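You operate a simulated robot arm through the tools that you are given. There is no shell and no other tool. Be economical: measure what you need, move in short steps, check, and stop when the job is done.

Carry out the task below with a simulated robot arm. There is one attempt and no reset: what you move stays moved.

TASK
Lift the bead tray lid open.
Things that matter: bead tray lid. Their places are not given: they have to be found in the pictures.

It is judged by the outcome, as a careful person would: the job done as asked, and still so three seconds after it is handed in. It fails if anything else is knocked over, pushed out of place, dropped, spilled or broken.

THE ROBOT
A 7-joint arm with a two-finger parallel gripper, fixed in place. Base frame: the origin is at the foot of the arm, x ahead of it, y to its left, z up; the work surface is at about z = 17. Lengths are in mm, angles in degrees, forces in N, time in s.
With the tool pointing down near the work surface it reaches from about 220 to 600 mm from the base axis. Its first joint turns from -66.0 to 66.0 degrees. Payload 2.5 kg.
Tool frame: the origin (TCP) lies between the finger pads and is the grasp point; the fingertips stand 23 mm ahead of it; z points along the fingers, y is the line along which they close. The gripper opens to 94 mm. The fingers are 38 mm wide and 10 mm thick; the gripper's body (54 by 96 mm) begins 39 mm behind the TCP.
Orientation is that of the tool frame in the base frame, as a unit quaternion [w, x, y, z]. With the fingers straight down and closing along the base's y, the tool's x points along the base's -x, its y along +y and its z along -z.

THE INTERFACE
- The arm moves only by the tool servo_tool. Its argument "steps" is a list of rows, each an object of numbers (a shift or turn left out is 0, a gripper value left out holds the last): "tx", "ty", "tz": the shift along the tool's x, y, z in m; "ax", "ay", "az": the turn, a rotation vector about the tool's x, y, z in degrees. In form: [{"tx": .., "ty": .., "tz": .., "ax": .., "ay": .., "az": ..}, ...]. A call has 1 to 10 rows; each row shifts and turns the commanded pose from where the row before left it, along the tool's axes as they then stand. "gripper" is the opening in per cent of the stroke, from 0 (shut) to 100 (fully open), set as the call begins (left out, the last holds). A row lasts 0.2 s, in which the tool goes at most 50 mm and 8.6 degrees; a call with a longer step from one row to the next is refused whole, and so is a gripper value outside its range. A pose out of reach is approached as far as the arm can. The call stops where the force on the tool passes 40 N (or 10 N more than at its start, if that is more) or the arm is blocked; 0.2 s more then pass. The fingers move at their own pace (about 108 mm/s each) and stop on an object; they squeeze with about 40 N. The grip force told is the motor's: it shows also when the fingers shut on nothing. Time passes only in rows, and 0.2 s behind the last, so rows that do not move let the fingers close. It gives the time, the measured TCP pose, the force on the tool (base axes), the opening and the grip force at its end, in the units of the frame above (readings bear some noise).
- Cameras (640 x 400 px; columns grow to the right, rows downward): "scene" is fixed at [127.4, -415.1, 541.3]; the picture's right is [0.75, -0.66, 0.00], its down [-0.39, -0.44, -0.81] and it looks along [0.53, 0.61, -0.59] (base axes); focal length 321 px, centre (320, 200). "wrist" rides on the gripper at [-39, 0, -44] in the tool frame; the picture's right is [0.00, -1.00, 0.00], its down [0.97, 0.00, -0.24] and it looks along [0.24, 0.00, 0.97] (tool axes); focal length 218 px, centre (320, 200).
- get_image(camera): a new picture of that camera. No time passes.
- probe_pixels(camera, pixels): for up to 12 pixels [column, row] of the newest picture of that camera ("zoom" is the newest enlarged one), the place [x, y, z] in the base frame of the surface seen there, good to about 2 mm. No time passes.
- inspect(camera, box): a new picture of the part [left, top, right, bottom] of that camera's present view, enlarged. No time passes.
- close_job(): hands the job in; it is judged then, once.

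Work in short steps. Measure before you move; look again where a grasp or a placing could have gone wrong, and mend it. You have 60 turns and 22 pictures in all, the two below and enlarged ones among them. Open the gripper and draw the arm clear of the work before you hand the job in, unless the task says otherwise; then end with one line.

The tools are called after "Request:" as name(argument=value, ...) on one line, values as JSON. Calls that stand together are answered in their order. servo_tool: Moves the arm, as the interface text tells. Its arguments: {"type":"object","properties":{"steps":{"type":"array","items":{"type":"object","properties":{"tx":{"type":"number"},"ty":{"type":"number"},"tz":{"type":"number"},"ax":{"type":"number"},"ay":{"type":"number"},"az":{"type":"number"}}}},"gripper":{"type":"number"}},"required":["steps"]} The other tools are called the same way: get_image (camera) takes a picture; probe_pixels (camera, pixels) gives the place of the surface under pixels of a picture; inspect (camera, box) takes an enlarged picture of a part of a camera's view; close_job () hands the job in.

At the start:

```text
t: 0.0
ee_pos: [344.8, -97.3, 262.8]
tool_rot: [0.0, 0.0, 1.0, 0.0]
contact_force: [0.2, -0.5, -0.2]
finger_gap: 94.2
finger_force: 0.1
```

scene: 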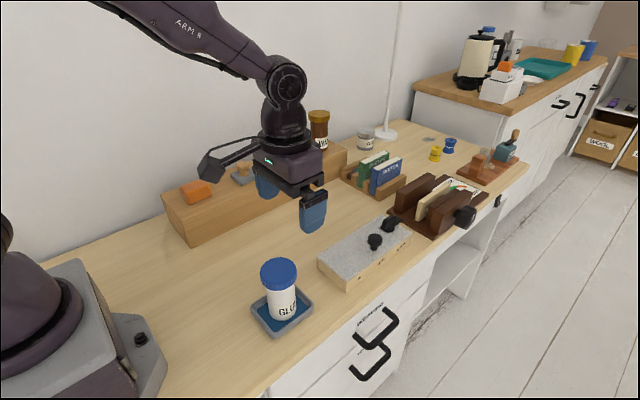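
wrist: 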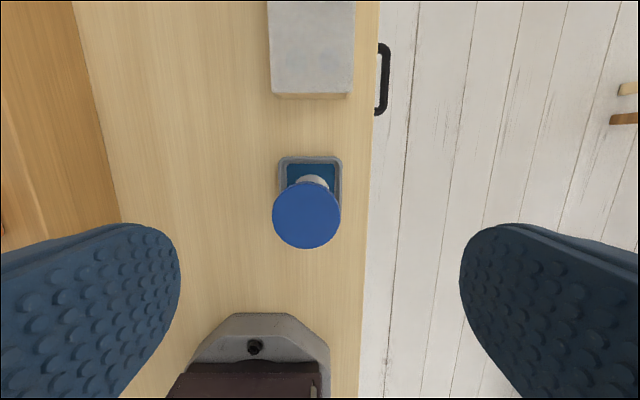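

The bead tray is not obvious yet. I'll enlarge the region with the brown box and the grey-topped box.

Request:
inspect(camera="scene", box=[300, 160, 540, 310])

Request:
inspect(camera="scene", box=[150, 90, 390, 240])

```text
2.67 times, centred on (420, 235) of scene
```

zoom: 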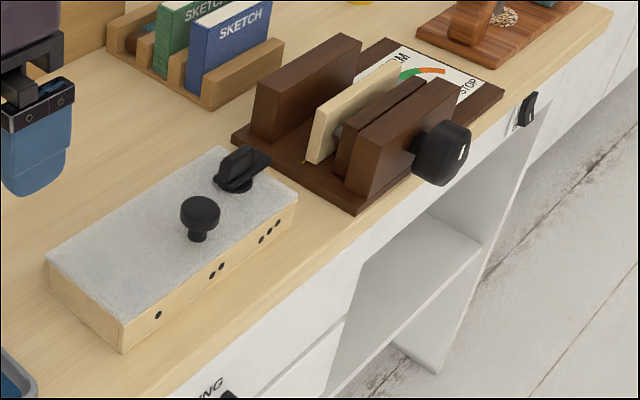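

```text
2.67 times, centred on (270, 165) of scene
```

zoom: 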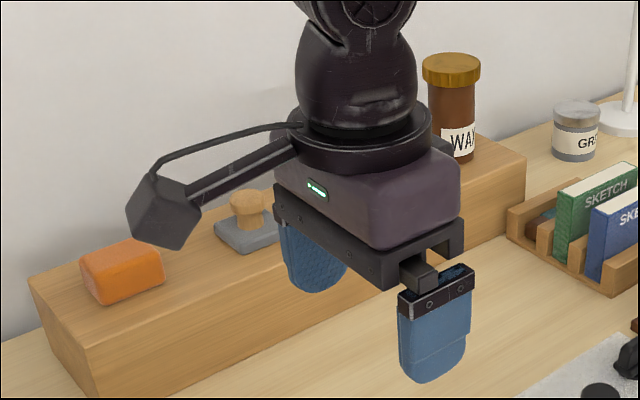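

The grey-lidded box carries a round knob (375,241) and a winged knob, probably a latch, at (390,224). I'll measure them.

Request:
inspect(camera="scene", box=[312, 205, 416, 290])

Request:
probe_pixels(camera="scene", pixels=[[375, 240], [390, 223], [320, 258], [347, 276], [410, 233], [384, 215], [347, 290], [350, 250], [375, 249], [281, 268], [410, 240], [322, 270]])

```text
4.71 times, centred on (364, 248) of scene
```

zoom: 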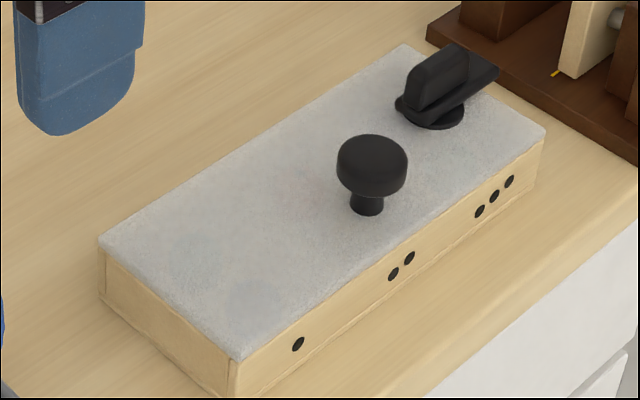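

```text
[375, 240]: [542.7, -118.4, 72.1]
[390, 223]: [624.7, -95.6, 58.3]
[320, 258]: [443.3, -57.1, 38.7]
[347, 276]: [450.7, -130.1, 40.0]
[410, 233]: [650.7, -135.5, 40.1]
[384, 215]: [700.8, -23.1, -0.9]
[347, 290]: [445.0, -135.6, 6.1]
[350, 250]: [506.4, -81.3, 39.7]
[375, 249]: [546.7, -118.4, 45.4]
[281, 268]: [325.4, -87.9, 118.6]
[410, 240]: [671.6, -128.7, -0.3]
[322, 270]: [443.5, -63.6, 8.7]
```

Request:
inspect(camera="scene", box=[400, 120, 540, 210])

Request:
inspect(camera="scene", box=[240, 250, 420, 390])

```text
4.44 times, centred on (470, 165) of scene
```

zoom: 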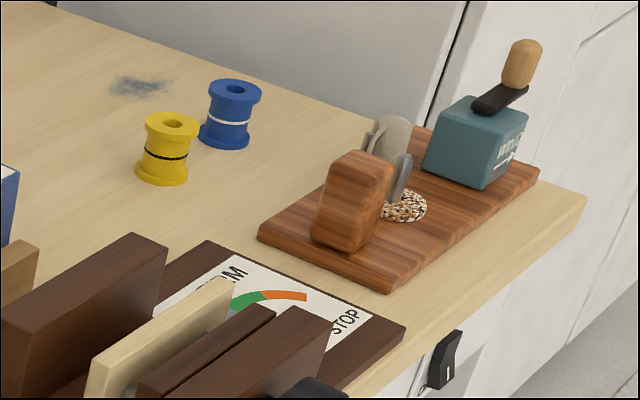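

```text
2.86 times, centred on (330, 320) of scene
```

zoom: 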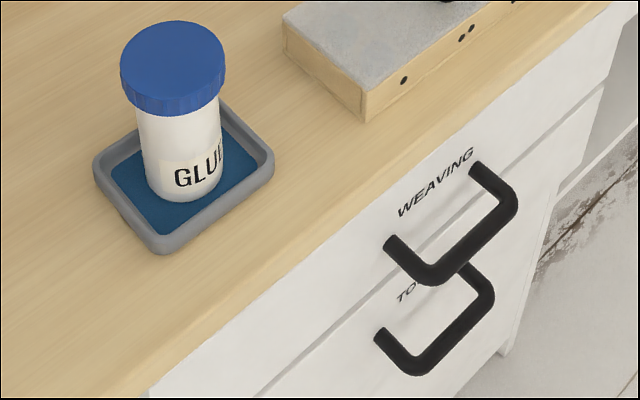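

The grey-topped box is the only tray with a lid. I'll move above it at a safe height to see it from overhead.

Request:
servo_tool(steps=[{"tx": -0.04}, {"tx": -0.04}, {"tx": -0.04}, {"tx": -0.03, "tz": 0.01}, {"tx": -0.02, "tz": 0.02}, {}])

Request:
get_image(camera="wrist")

```text
t: 1.4
ee_pos: [514.4, -97.7, 232.1]
tool_rot: [0.0, -0.001, 1.0, 0.0]
contact_force: [-0.3, 0.0, -0.4]
finger_gap: 94.0
finger_force: 0.1
```

```text
14 pictures are left
```

wrist: 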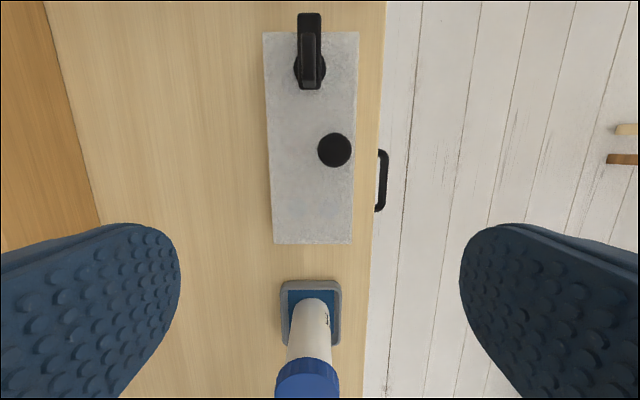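

Request:
inspect(camera="wrist", box=[240, 0, 400, 100])

Request:
probe_pixels(camera="wrist", pixels=[[334, 150], [310, 20], [310, 60], [310, 85], [264, 34], [358, 33], [273, 242], [351, 242], [326, 75], [230, 150], [370, 120], [300, 150]])

```text
4.00 times, centred on (320, 50) of wrist
```

zoom: 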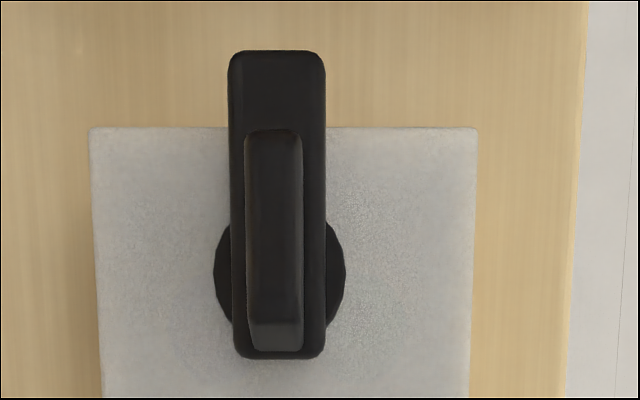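

```text
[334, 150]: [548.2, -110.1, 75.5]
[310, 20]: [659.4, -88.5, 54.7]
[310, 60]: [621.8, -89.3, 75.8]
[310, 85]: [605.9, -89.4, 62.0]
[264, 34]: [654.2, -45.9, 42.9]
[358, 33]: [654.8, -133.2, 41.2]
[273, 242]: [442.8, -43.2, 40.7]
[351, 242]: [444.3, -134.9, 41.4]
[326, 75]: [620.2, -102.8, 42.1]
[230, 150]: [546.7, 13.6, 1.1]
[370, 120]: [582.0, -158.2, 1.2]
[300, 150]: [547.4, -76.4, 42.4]
```

The bar on the lid overhangs the far edge (lid ends x≈654, bar to about 675), like a turn latch. I'll look more closely at that end before touching anything.

Request:
servo_tool(steps=[{"tx": -0.04}, {"tx": -0.04}, {"tz": 0.03}, {"tz": 0.02}, {}])

Request:
inspect(camera="wrist", box=[220, 20, 420, 145])

```text
t: 2.6
ee_pos: [586.7, -95.5, 181.7]
tool_rot: [0.0, 0.001, 1.0, 0.0]
contact_force: [-0.6, 0.4, 0.4]
finger_gap: 93.8
finger_force: 0.1
out of reach, approached as far as the arm can: row 2
```

```text
3.20 times, centred on (320, 82) of wrist
```

zoom: 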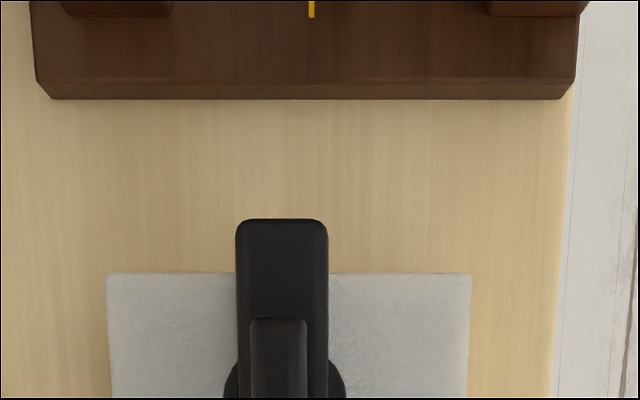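

No catch is visible on the far side. I'll go over the knob (about 549,-112, top z≈75), gripper partly open, and descend to just above it.

Request:
servo_tool(steps=[{"tx": 0.037, "ty": -0.0165}, {"tz": 0.04}, {"tz": 0.02}, {}], gripper=60)

Request:
get_image(camera="wrist")

```text
t: 3.6
ee_pos: [551.8, -112.8, 121.9]
tool_rot: [0.0, 0.001, 1.0, 0.0]
contact_force: [-1.4, -0.3, -0.1]
finger_gap: 56.7
finger_force: 0.0
```

```text
11 pictures are left
```

wrist: 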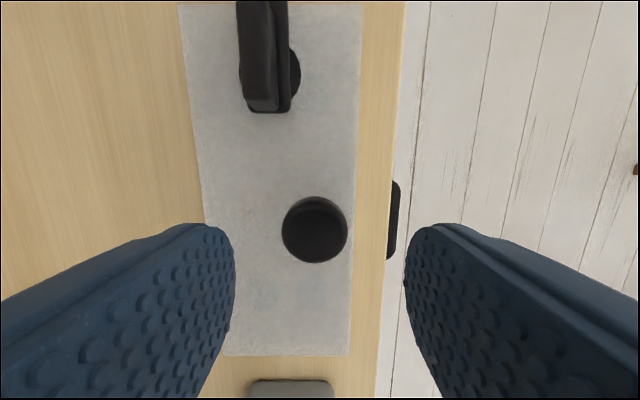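

Request:
probe_pixels(camera="wrist", pixels=[[315, 225], [285, 228], [346, 228], [315, 200], [315, 258], [290, 75], [250, 100], [275, 108]])

Request:
servo_tool(steps=[{"tz": 0.03}, {"tz": 0.02}, {}])

```text
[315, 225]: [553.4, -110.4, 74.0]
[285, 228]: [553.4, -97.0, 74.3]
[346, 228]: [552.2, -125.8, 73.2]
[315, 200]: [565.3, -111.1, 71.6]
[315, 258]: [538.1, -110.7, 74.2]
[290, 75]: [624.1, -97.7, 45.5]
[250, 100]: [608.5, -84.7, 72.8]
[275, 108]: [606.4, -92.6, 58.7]
```

```text
t: 4.4
ee_pos: [550.6, -113.6, 72.9]
tool_rot: [0.0, 0.0, 1.0, 0.001]
contact_force: [-0.4, -0.6, 0.5]
finger_gap: 56.4
finger_force: 0.0
```

Knob spans about y -97..-126 and the fingers straddle it at z≈73. I'll close on it.

Request:
servo_tool(steps=[{"ty": 0.002, "tz": 0.002}, {}, {}], gripper=10)

```text
t: 5.2
ee_pos: [550.6, -111.7, 72.7]
tool_rot: [0.001, -0.001, 1.0, 0.0]
contact_force: [-9.4, 6.1, 16.1]
finger_gap: 30.6
finger_force: 44.9
```

Knob held at 30.6 mm. I'll try a gentle 4 mm lift to see whether the lid is free.

Request:
servo_tool(steps=[{"tz": -0.002}, {"tz": -0.002}, {}])

```text
t: 6.0
ee_pos: [551.4, -110.9, 74.5]
tool_rot: [0.001, -0.001, 1.0, 0.0]
contact_force: [9.6, 3.2, -10.3]
finger_gap: 30.8
finger_force: 44.9
```

Request:
servo_tool(steps=[{"tz": -0.002}, {"tz": -0.002}, {}])

Request:
inspect(camera="scene", box=[312, 190, 440, 290])

```text
t: 6.8
ee_pos: [550.2, -107.0, 78.2]
tool_rot: [0.0, -0.001, 1.0, 0.002]
contact_force: [13.2, 15.6, -14.0]
finger_gap: 31.1
finger_force: 45.4
```

```text
4.00 times, centred on (376, 240) of scene
```

zoom: 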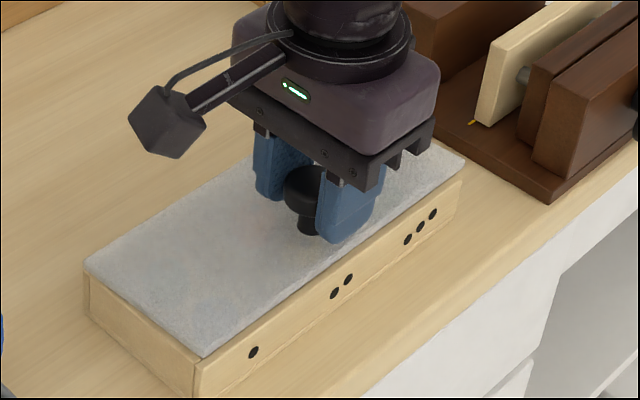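

Request:
probe_pixels(camera="zoom", pixels=[[205, 348], [300, 285], [90, 265], [455, 160], [200, 300], [300, 275], [440, 190], [310, 220]])

```text
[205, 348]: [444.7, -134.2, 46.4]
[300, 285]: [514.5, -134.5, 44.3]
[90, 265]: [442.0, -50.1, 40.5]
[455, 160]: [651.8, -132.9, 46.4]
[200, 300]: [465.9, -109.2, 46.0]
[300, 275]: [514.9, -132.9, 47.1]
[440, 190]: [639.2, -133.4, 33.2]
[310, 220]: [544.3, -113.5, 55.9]
```

Request:
inspect(camera="scene", box=[325, 235, 390, 295])

```text
6.67 times, centred on (358, 265) of scene
```

zoom: 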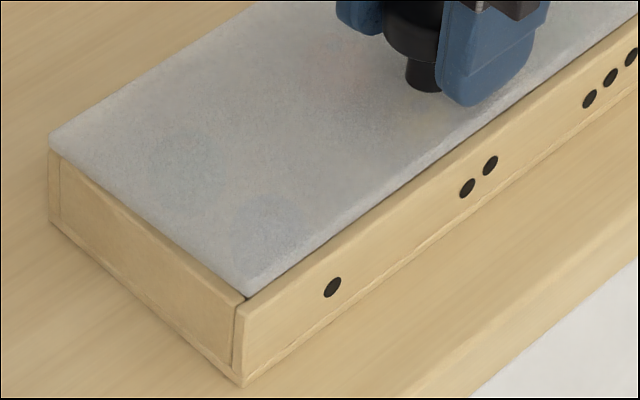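

The front edge has risen (z 41→46.5) with a dark seam while the back edge stays at z≈40.5, so the lid is free and hinged at the back (y≈-46). I'll follow the arc, turning the tool with the lid.

Request:
servo_tool(steps=[{"ax": 3}, {"ax": 3}, {"ty": 0.0029, "tz": -0.0056, "ax": 5}, {"ty": 0.0029, "tz": -0.0056, "ax": 5}, {}])

Request:
probe_pixels(camera="scene", pixels=[[190, 240], [345, 165], [400, 190], [350, 180], [240, 210], [290, 190]])

```text
t: 8.0
ee_pos: [549.8, -101.1, 87.8]
tool_rot: [0.001, -0.002, 0.991, -0.135]
contact_force: [11.1, 18.7, -10.3]
finger_gap: 31.1
finger_force: 45.2
```

```text
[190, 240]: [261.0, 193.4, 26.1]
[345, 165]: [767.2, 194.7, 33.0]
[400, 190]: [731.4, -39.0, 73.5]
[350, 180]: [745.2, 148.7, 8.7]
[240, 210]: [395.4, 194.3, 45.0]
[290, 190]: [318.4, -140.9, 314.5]
```

Tracking the arc well (tool turned ~15.5°). Continue.

Request:
servo_tool(steps=[{"ty": 0.0029, "tz": -0.0056, "ax": 5}, {"ty": 0.0029, "tz": -0.0056, "ax": 5}, {"ty": 0.0029, "tz": -0.0056, "ax": 5}, {"ty": 0.0029, "tz": -0.0056, "ax": 5}, {}])

```text
t: 9.2
ee_pos: [550.6, -80.3, 102.5]
tool_rot: [0.002, -0.001, 0.952, -0.305]
contact_force: [15.9, 17.6, -18.0]
finger_gap: 30.7
finger_force: 44.8
```

Request:
servo_tool(steps=[{"ty": 0.0029, "tz": -0.0056, "ax": 5}, {"ty": 0.0029, "tz": -0.0056, "ax": 5}, {"ty": 0.0029, "tz": -0.0056, "ax": 5}, {"ty": 0.0029, "tz": -0.0056, "ax": 5}, {}])

Request:
get_image(camera="scene")

```text
t: 10.4
ee_pos: [550.9, -59.3, 110.2]
tool_rot: [0.0, -0.003, 0.885, -0.466]
contact_force: [13.3, 13.6, -19.5]
finger_gap: 31.1
finger_force: 45.2
```

```text
8 pictures are left
```

scene: 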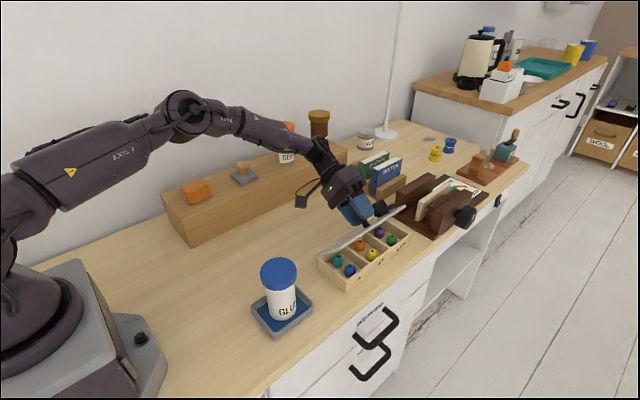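

The lid is at about 55°, beads visible, all undisturbed. I'll continue 15° further and check arm clearance to the shelf.

Request:
servo_tool(steps=[{"ty": 0.0029, "tz": -0.0056, "ax": 5}, {"ty": 0.0029, "tz": -0.0056, "ax": 5}, {"ty": 0.0029, "tz": -0.0056, "ax": 5}, {}])

Request:
get_image(camera="scene")

```text
t: 11.4
ee_pos: [549.3, -42.0, 112.0]
tool_rot: [0.001, 0.0, 0.815, -0.58]
contact_force: [8.8, 10.3, -13.7]
finger_gap: 30.7
finger_force: 45.3
```

```text
7 pictures are left
```

scene: 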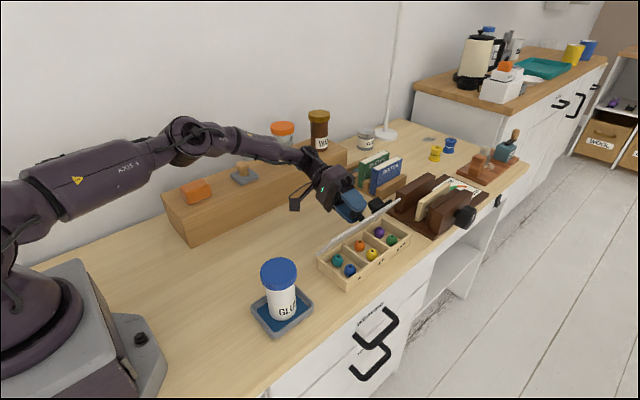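

Request:
probe_pixels(camera="scene", pixels=[[300, 162], [270, 156], [240, 152], [282, 127], [320, 118], [244, 165], [305, 165], [320, 190], [197, 188], [294, 204]])

```text
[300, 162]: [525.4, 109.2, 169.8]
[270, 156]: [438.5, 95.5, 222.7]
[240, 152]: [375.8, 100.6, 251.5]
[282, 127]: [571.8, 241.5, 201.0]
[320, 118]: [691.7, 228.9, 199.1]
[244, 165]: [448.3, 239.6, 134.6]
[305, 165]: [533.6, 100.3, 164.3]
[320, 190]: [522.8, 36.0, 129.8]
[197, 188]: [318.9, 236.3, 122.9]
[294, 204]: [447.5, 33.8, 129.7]
```

Arm's wrist is at y≈100, shelf front at 194 and bottles around 225, so there is room. I'll go 15° further.

Request:
servo_tool(steps=[{"ty": 0.0029, "tz": -0.0056, "ax": 5}, {"ty": 0.0029, "tz": -0.0056, "ax": 5}, {"ty": 0.0029, "tz": -0.0056, "ax": 5}, {}])

Request:
get_image(camera="scene")

Request:
probe_pixels(camera="scene", pixels=[[300, 165], [270, 160], [300, 155], [285, 145], [310, 150], [345, 235], [290, 160]])

```text
t: 12.4
ee_pos: [551.3, -25.2, 110.3]
tool_rot: [0.0, 0.0, 0.73, -0.683]
contact_force: [6.1, 2.2, -7.1]
finger_gap: 31.0
finger_force: 44.6
```

```text
6 pictures are left
```

scene: 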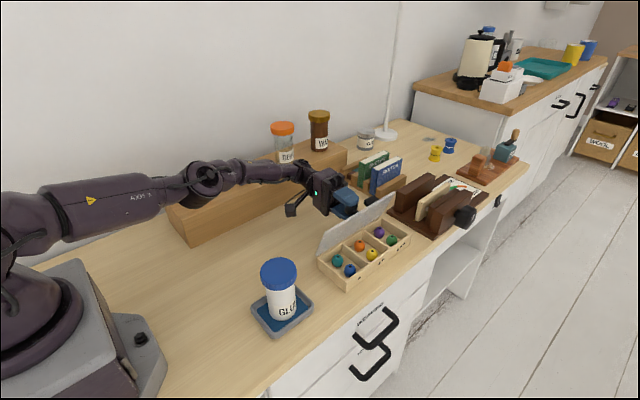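

```text
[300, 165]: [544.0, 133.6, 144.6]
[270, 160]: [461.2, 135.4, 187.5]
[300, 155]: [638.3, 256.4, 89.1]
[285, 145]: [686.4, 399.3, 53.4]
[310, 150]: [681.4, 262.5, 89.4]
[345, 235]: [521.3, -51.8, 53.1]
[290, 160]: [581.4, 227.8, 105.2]
```

Tool turned ~86°. Checking the forearm and elbow clearance to the shelf before going past vertical.

Request:
probe_pixels(camera="scene", pixels=[[205, 182], [205, 197], [230, 180], [180, 185], [190, 215], [250, 180], [170, 207], [312, 190], [360, 240], [395, 200], [320, 255]])

```text
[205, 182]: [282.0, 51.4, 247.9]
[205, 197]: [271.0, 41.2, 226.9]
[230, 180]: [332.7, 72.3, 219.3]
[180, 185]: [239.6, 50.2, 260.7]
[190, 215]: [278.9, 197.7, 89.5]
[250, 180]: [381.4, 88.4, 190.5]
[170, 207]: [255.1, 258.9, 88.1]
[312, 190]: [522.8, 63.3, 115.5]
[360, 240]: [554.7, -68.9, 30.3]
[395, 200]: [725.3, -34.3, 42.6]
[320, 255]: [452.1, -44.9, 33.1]
```

Clear everywhere (elbow y≈50, z≈227+; shelf begins at 194, top 90). I'll go 12° more in small steps to pass vertical.

Request:
servo_tool(steps=[{"ty": 0.0023, "tz": -0.0045, "ax": 4}, {"ty": 0.0023, "tz": -0.0045, "ax": 4}, {"ty": 0.0023, "tz": -0.0045, "ax": 4}, {}])

Request:
inspect(camera="scene", box=[270, 130, 430, 290])

```text
t: 12.8
ee_pos: [549.5, -20.3, 108.5]
tool_rot: [0.007, -0.005, 0.72, -0.694]
contact_force: [0.1, -0.5, -0.3]
finger_gap: 31.2
finger_force: 45.1
stopped in row 1: the force on the tool passed its limit (the readings are from after the stop); the commanded pose is now the measured one
out of reach, approached as far as the arm can: row 1
```

```text
2.50 times, centred on (350, 210) of scene
```

zoom: 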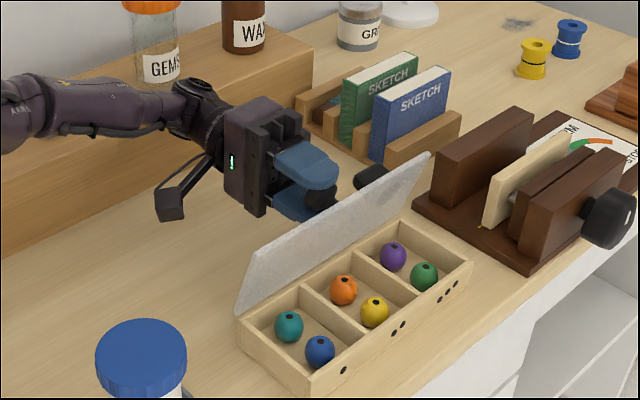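

Request:
probe_pixels(camera="zoom", pixels=[[260, 260], [420, 165], [340, 210], [345, 240], [270, 285], [250, 305], [390, 200]])

```text
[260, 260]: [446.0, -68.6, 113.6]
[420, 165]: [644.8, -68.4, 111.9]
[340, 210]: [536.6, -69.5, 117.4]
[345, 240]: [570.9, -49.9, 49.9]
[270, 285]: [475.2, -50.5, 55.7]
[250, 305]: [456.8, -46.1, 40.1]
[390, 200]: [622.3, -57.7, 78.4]
```

The lid underside runs from (y -46, z 40) to (y -69, z 115), so about 73° open; the tool is at 88°, so the knob slipped in the fingers. I'll pull gently straight back (+y) to see if the lid goes further or is at a stop.

Request:
servo_tool(steps=[{"tz": -0.003}, {"tz": -0.003}, {}])

Request:
probe_pixels(camera="scene", pixels=[[374, 234], [406, 214], [438, 196], [378, 244]])

```text
t: 13.6
ee_pos: [548.7, -15.2, 107.8]
tool_rot: [0.006, -0.005, 0.72, -0.694]
contact_force: [18.2, -9.0, -13.6]
finger_gap: 30.9
finger_force: 44.7
```

```text
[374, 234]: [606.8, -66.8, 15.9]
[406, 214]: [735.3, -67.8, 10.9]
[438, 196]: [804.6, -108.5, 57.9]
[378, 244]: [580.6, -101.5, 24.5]
```

Request:
inspect(camera="scene", box=[270, 130, 430, 290])

Request:
probe_pixels(camera="zoom", pixels=[[260, 260], [420, 165], [340, 210], [345, 240], [270, 285], [250, 305], [390, 200], [258, 250], [420, 158], [320, 195]])

```text
2.50 times, centred on (350, 210) of scene
```

zoom: 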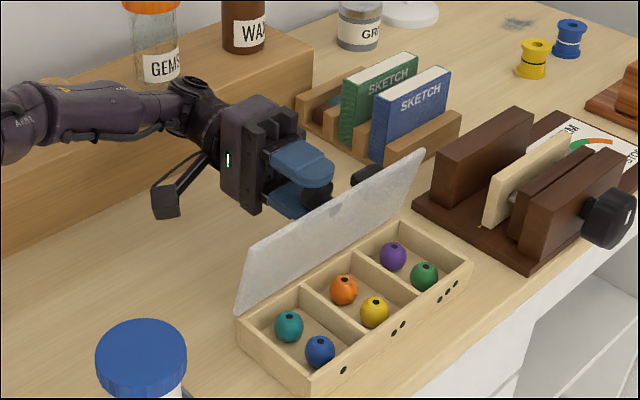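

```text
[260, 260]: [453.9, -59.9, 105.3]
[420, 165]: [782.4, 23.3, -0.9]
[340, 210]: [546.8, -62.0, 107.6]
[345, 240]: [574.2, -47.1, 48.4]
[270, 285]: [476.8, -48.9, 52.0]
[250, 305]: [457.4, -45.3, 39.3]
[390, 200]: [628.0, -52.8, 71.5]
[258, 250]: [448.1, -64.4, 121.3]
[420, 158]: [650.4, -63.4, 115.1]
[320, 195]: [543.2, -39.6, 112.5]
```

The lid follows (now about 77°), so no stop yet. I'll keep pulling back and slightly down along its arc.

Request:
servo_tool(steps=[{"tz": -0.004, "ty": 0.0013}, {"tz": -0.004, "ty": 0.0015}, {"tz": -0.004, "ty": 0.0017}, {}])

```text
t: 14.5
ee_pos: [545.0, -3.8, 104.3]
tool_rot: [0.011, -0.008, 0.722, -0.692]
contact_force: [2.3, -0.4, -1.5]
finger_gap: 30.7
finger_force: 45.3
stopped in row 4: the force on the tool passed its limit (the readings are from after the stop); the commanded pose is now the measured one
out of reach, approached as far as the arm can: row 2
```

Request:
inspect(camera="scene", box=[270, 130, 430, 290])

Request:
probe_pixels(camera="zoom", pixels=[[260, 260], [340, 200], [345, 240], [270, 285], [250, 305], [390, 200], [258, 240], [410, 158], [320, 195], [330, 215]])

```text
2.50 times, centred on (350, 210) of scene
```

zoom: 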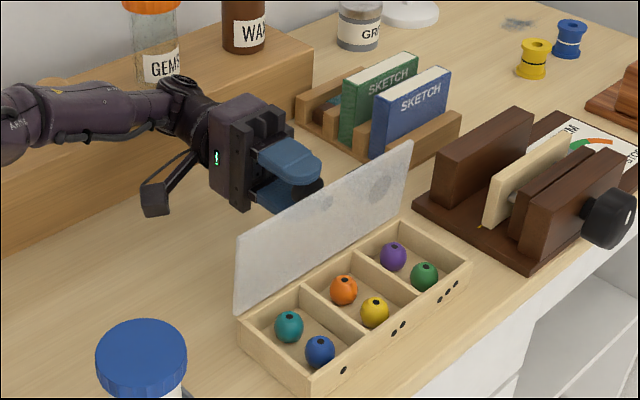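

```text
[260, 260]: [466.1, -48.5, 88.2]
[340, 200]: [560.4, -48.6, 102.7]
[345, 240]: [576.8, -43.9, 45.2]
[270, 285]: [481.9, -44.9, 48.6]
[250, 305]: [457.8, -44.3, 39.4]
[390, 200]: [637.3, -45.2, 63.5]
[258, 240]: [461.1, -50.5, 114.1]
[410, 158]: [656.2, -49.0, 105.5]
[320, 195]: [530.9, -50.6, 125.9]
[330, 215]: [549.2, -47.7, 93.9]
```

The lid is at about 86°; the tool is at the end of its tilt. I'll ease the tilt slightly while pulling back to carry it over vertical.

Request:
servo_tool(steps=[{"tz": -0.004, "ty": 0.002, "ax": -3}, {"tz": -0.004, "ty": 0.002, "ax": -3}, {"tz": -0.004, "ty": 0.002, "ax": -3}, {}])

Request:
inspect(camera="scene", box=[270, 130, 430, 290])

Request:
probe_pixels(camera="zoom", pixels=[[260, 260], [340, 200], [345, 240], [270, 285], [250, 305], [390, 200], [258, 240], [410, 158], [320, 195], [330, 215]])

```text
t: 15.5
ee_pos: [547.5, 11.4, 103.6]
tool_rot: [0.012, -0.006, 0.772, -0.636]
contact_force: [-7.5, 5.4, 25.8]
finger_gap: 31.1
finger_force: 44.9
```

```text
2.50 times, centred on (350, 210) of scene
```

zoom: 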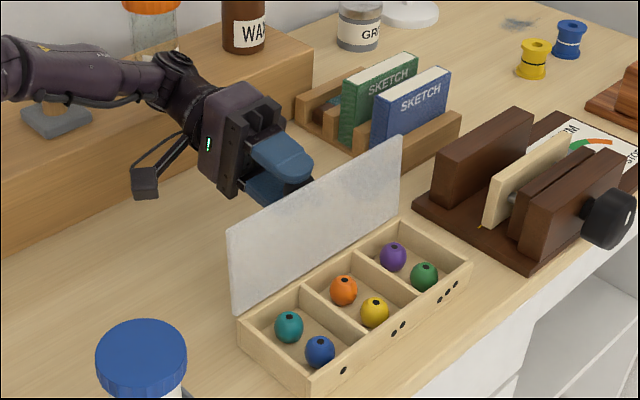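

```text
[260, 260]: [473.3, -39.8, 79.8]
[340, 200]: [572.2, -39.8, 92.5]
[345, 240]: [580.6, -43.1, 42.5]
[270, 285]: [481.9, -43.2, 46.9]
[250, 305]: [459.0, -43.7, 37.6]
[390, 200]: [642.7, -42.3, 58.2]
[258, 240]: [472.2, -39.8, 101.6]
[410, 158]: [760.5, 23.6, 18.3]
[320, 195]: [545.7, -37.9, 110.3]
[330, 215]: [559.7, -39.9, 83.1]
```

The lid is now just past vertical (~94°). One more such pull gives margin.

Request:
servo_tool(steps=[{"tz": -0.004, "ty": 0.001, "ax": -2}, {"tz": -0.004, "ty": 0.001, "ax": -2}, {"tz": -0.003, "ty": 0.001}, {}])

```text
t: 16.5
ee_pos: [547.6, 17.3, 100.5]
tool_rot: [0.011, -0.009, 0.793, -0.608]
contact_force: [21.3, -23.5, 10.6]
finger_gap: 30.8
finger_force: 44.6
```

Force on the tool is now -23 N in y, probably the lid's stop. I'll release the knob in place.

Request:
servo_tool(steps=[{}, {}, {}], gripper=65)

Request:
inspect(camera="scene", box=[270, 130, 430, 290])

Request:
probe_pixels(camera="zoom", pixels=[[260, 260], [340, 200], [345, 240], [270, 285], [250, 305], [390, 200], [258, 240], [320, 195], [330, 215]])

```text
t: 17.3
ee_pos: [545.1, 20.4, 101.1]
tool_rot: [0.01, -0.009, 0.795, -0.606]
contact_force: [-0.5, -0.3, 0.0]
finger_gap: 61.0
finger_force: 0.0
```

```text
2.50 times, centred on (350, 210) of scene
```

zoom: 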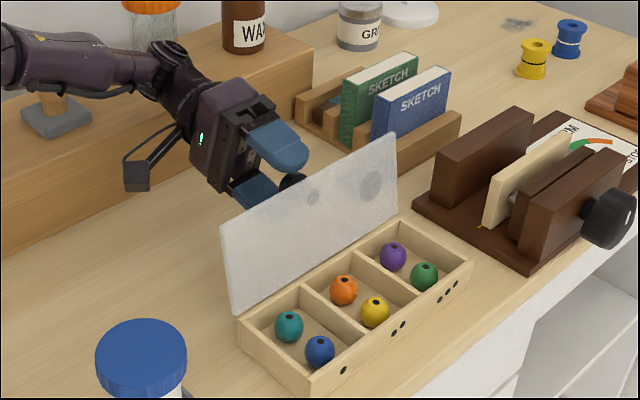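

```text
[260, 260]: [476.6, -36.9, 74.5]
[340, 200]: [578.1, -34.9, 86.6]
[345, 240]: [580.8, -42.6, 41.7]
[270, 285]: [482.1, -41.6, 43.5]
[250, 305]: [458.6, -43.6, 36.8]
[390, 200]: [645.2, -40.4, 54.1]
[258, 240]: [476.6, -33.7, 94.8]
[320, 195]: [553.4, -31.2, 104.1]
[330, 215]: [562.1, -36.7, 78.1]
```

The lid rests at about 100° with no force on the tool. I'll retreat along the fingers, then raise and untilt.

Request:
servo_tool(steps=[{"tz": -0.01}, {"tz": -0.01}, {"tz": -0.01}, {"tz": -0.003, "ax": -5}, {"ax": -6}, {"ax": -6}, {}])

```text
t: 18.9
ee_pos: [558.0, 58.5, 106.4]
tool_rot: [0.008, -0.009, 0.876, -0.482]
contact_force: [-0.5, 0.5, 1.5]
finger_gap: 61.0
finger_force: 0.0
out of reach, approached as far as the arm can: row 5, 6
```

Request:
servo_tool(steps=[{"tx": 0.01, "tz": -0.011, "ty": -0.017}, {"tx": 0.015, "tz": -0.011, "ty": -0.017}, {"tx": 0.02, "tz": -0.011, "ty": -0.017}, {"tx": 0.02, "tz": -0.014, "ty": -0.02}, {"tx": 0.03, "tz": -0.014, "ty": -0.02}, {"tx": 0.03, "tz": -0.01, "ty": -0.01}, {"tx": 0.03, "ax": -5}, {"ax": -6}, {}])

Request:
get_image(camera="scene")

```text
t: 20.9
ee_pos: [550.6, 122.9, 220.1]
tool_rot: [0.008, -0.011, 0.918, -0.395]
contact_force: [-0.2, 0.5, 0.9]
finger_gap: 61.0
finger_force: 0.0
out of reach, approached as far as the arm can: row 1, 2, 3, 4, 5, 6, 7, 8
```

```text
0 pictures are left
```

scene: 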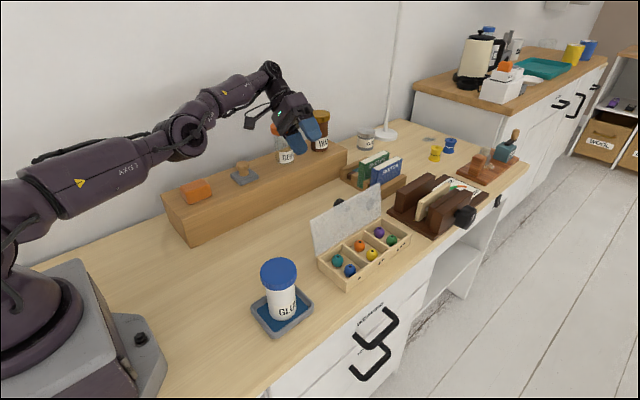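

The lid stands open by itself, the beads and other objects look undisturbed, and the arm is clear, so I'm handing in.

Request:
close_job()

```text
The job is handed in.
```

The bead tray lid is open, tipped about 10° past vertical. It was standing on its own with the gripper open and the arm drawn clear when I handed the job in. In the last picture, nothing else looked moved or spilled.
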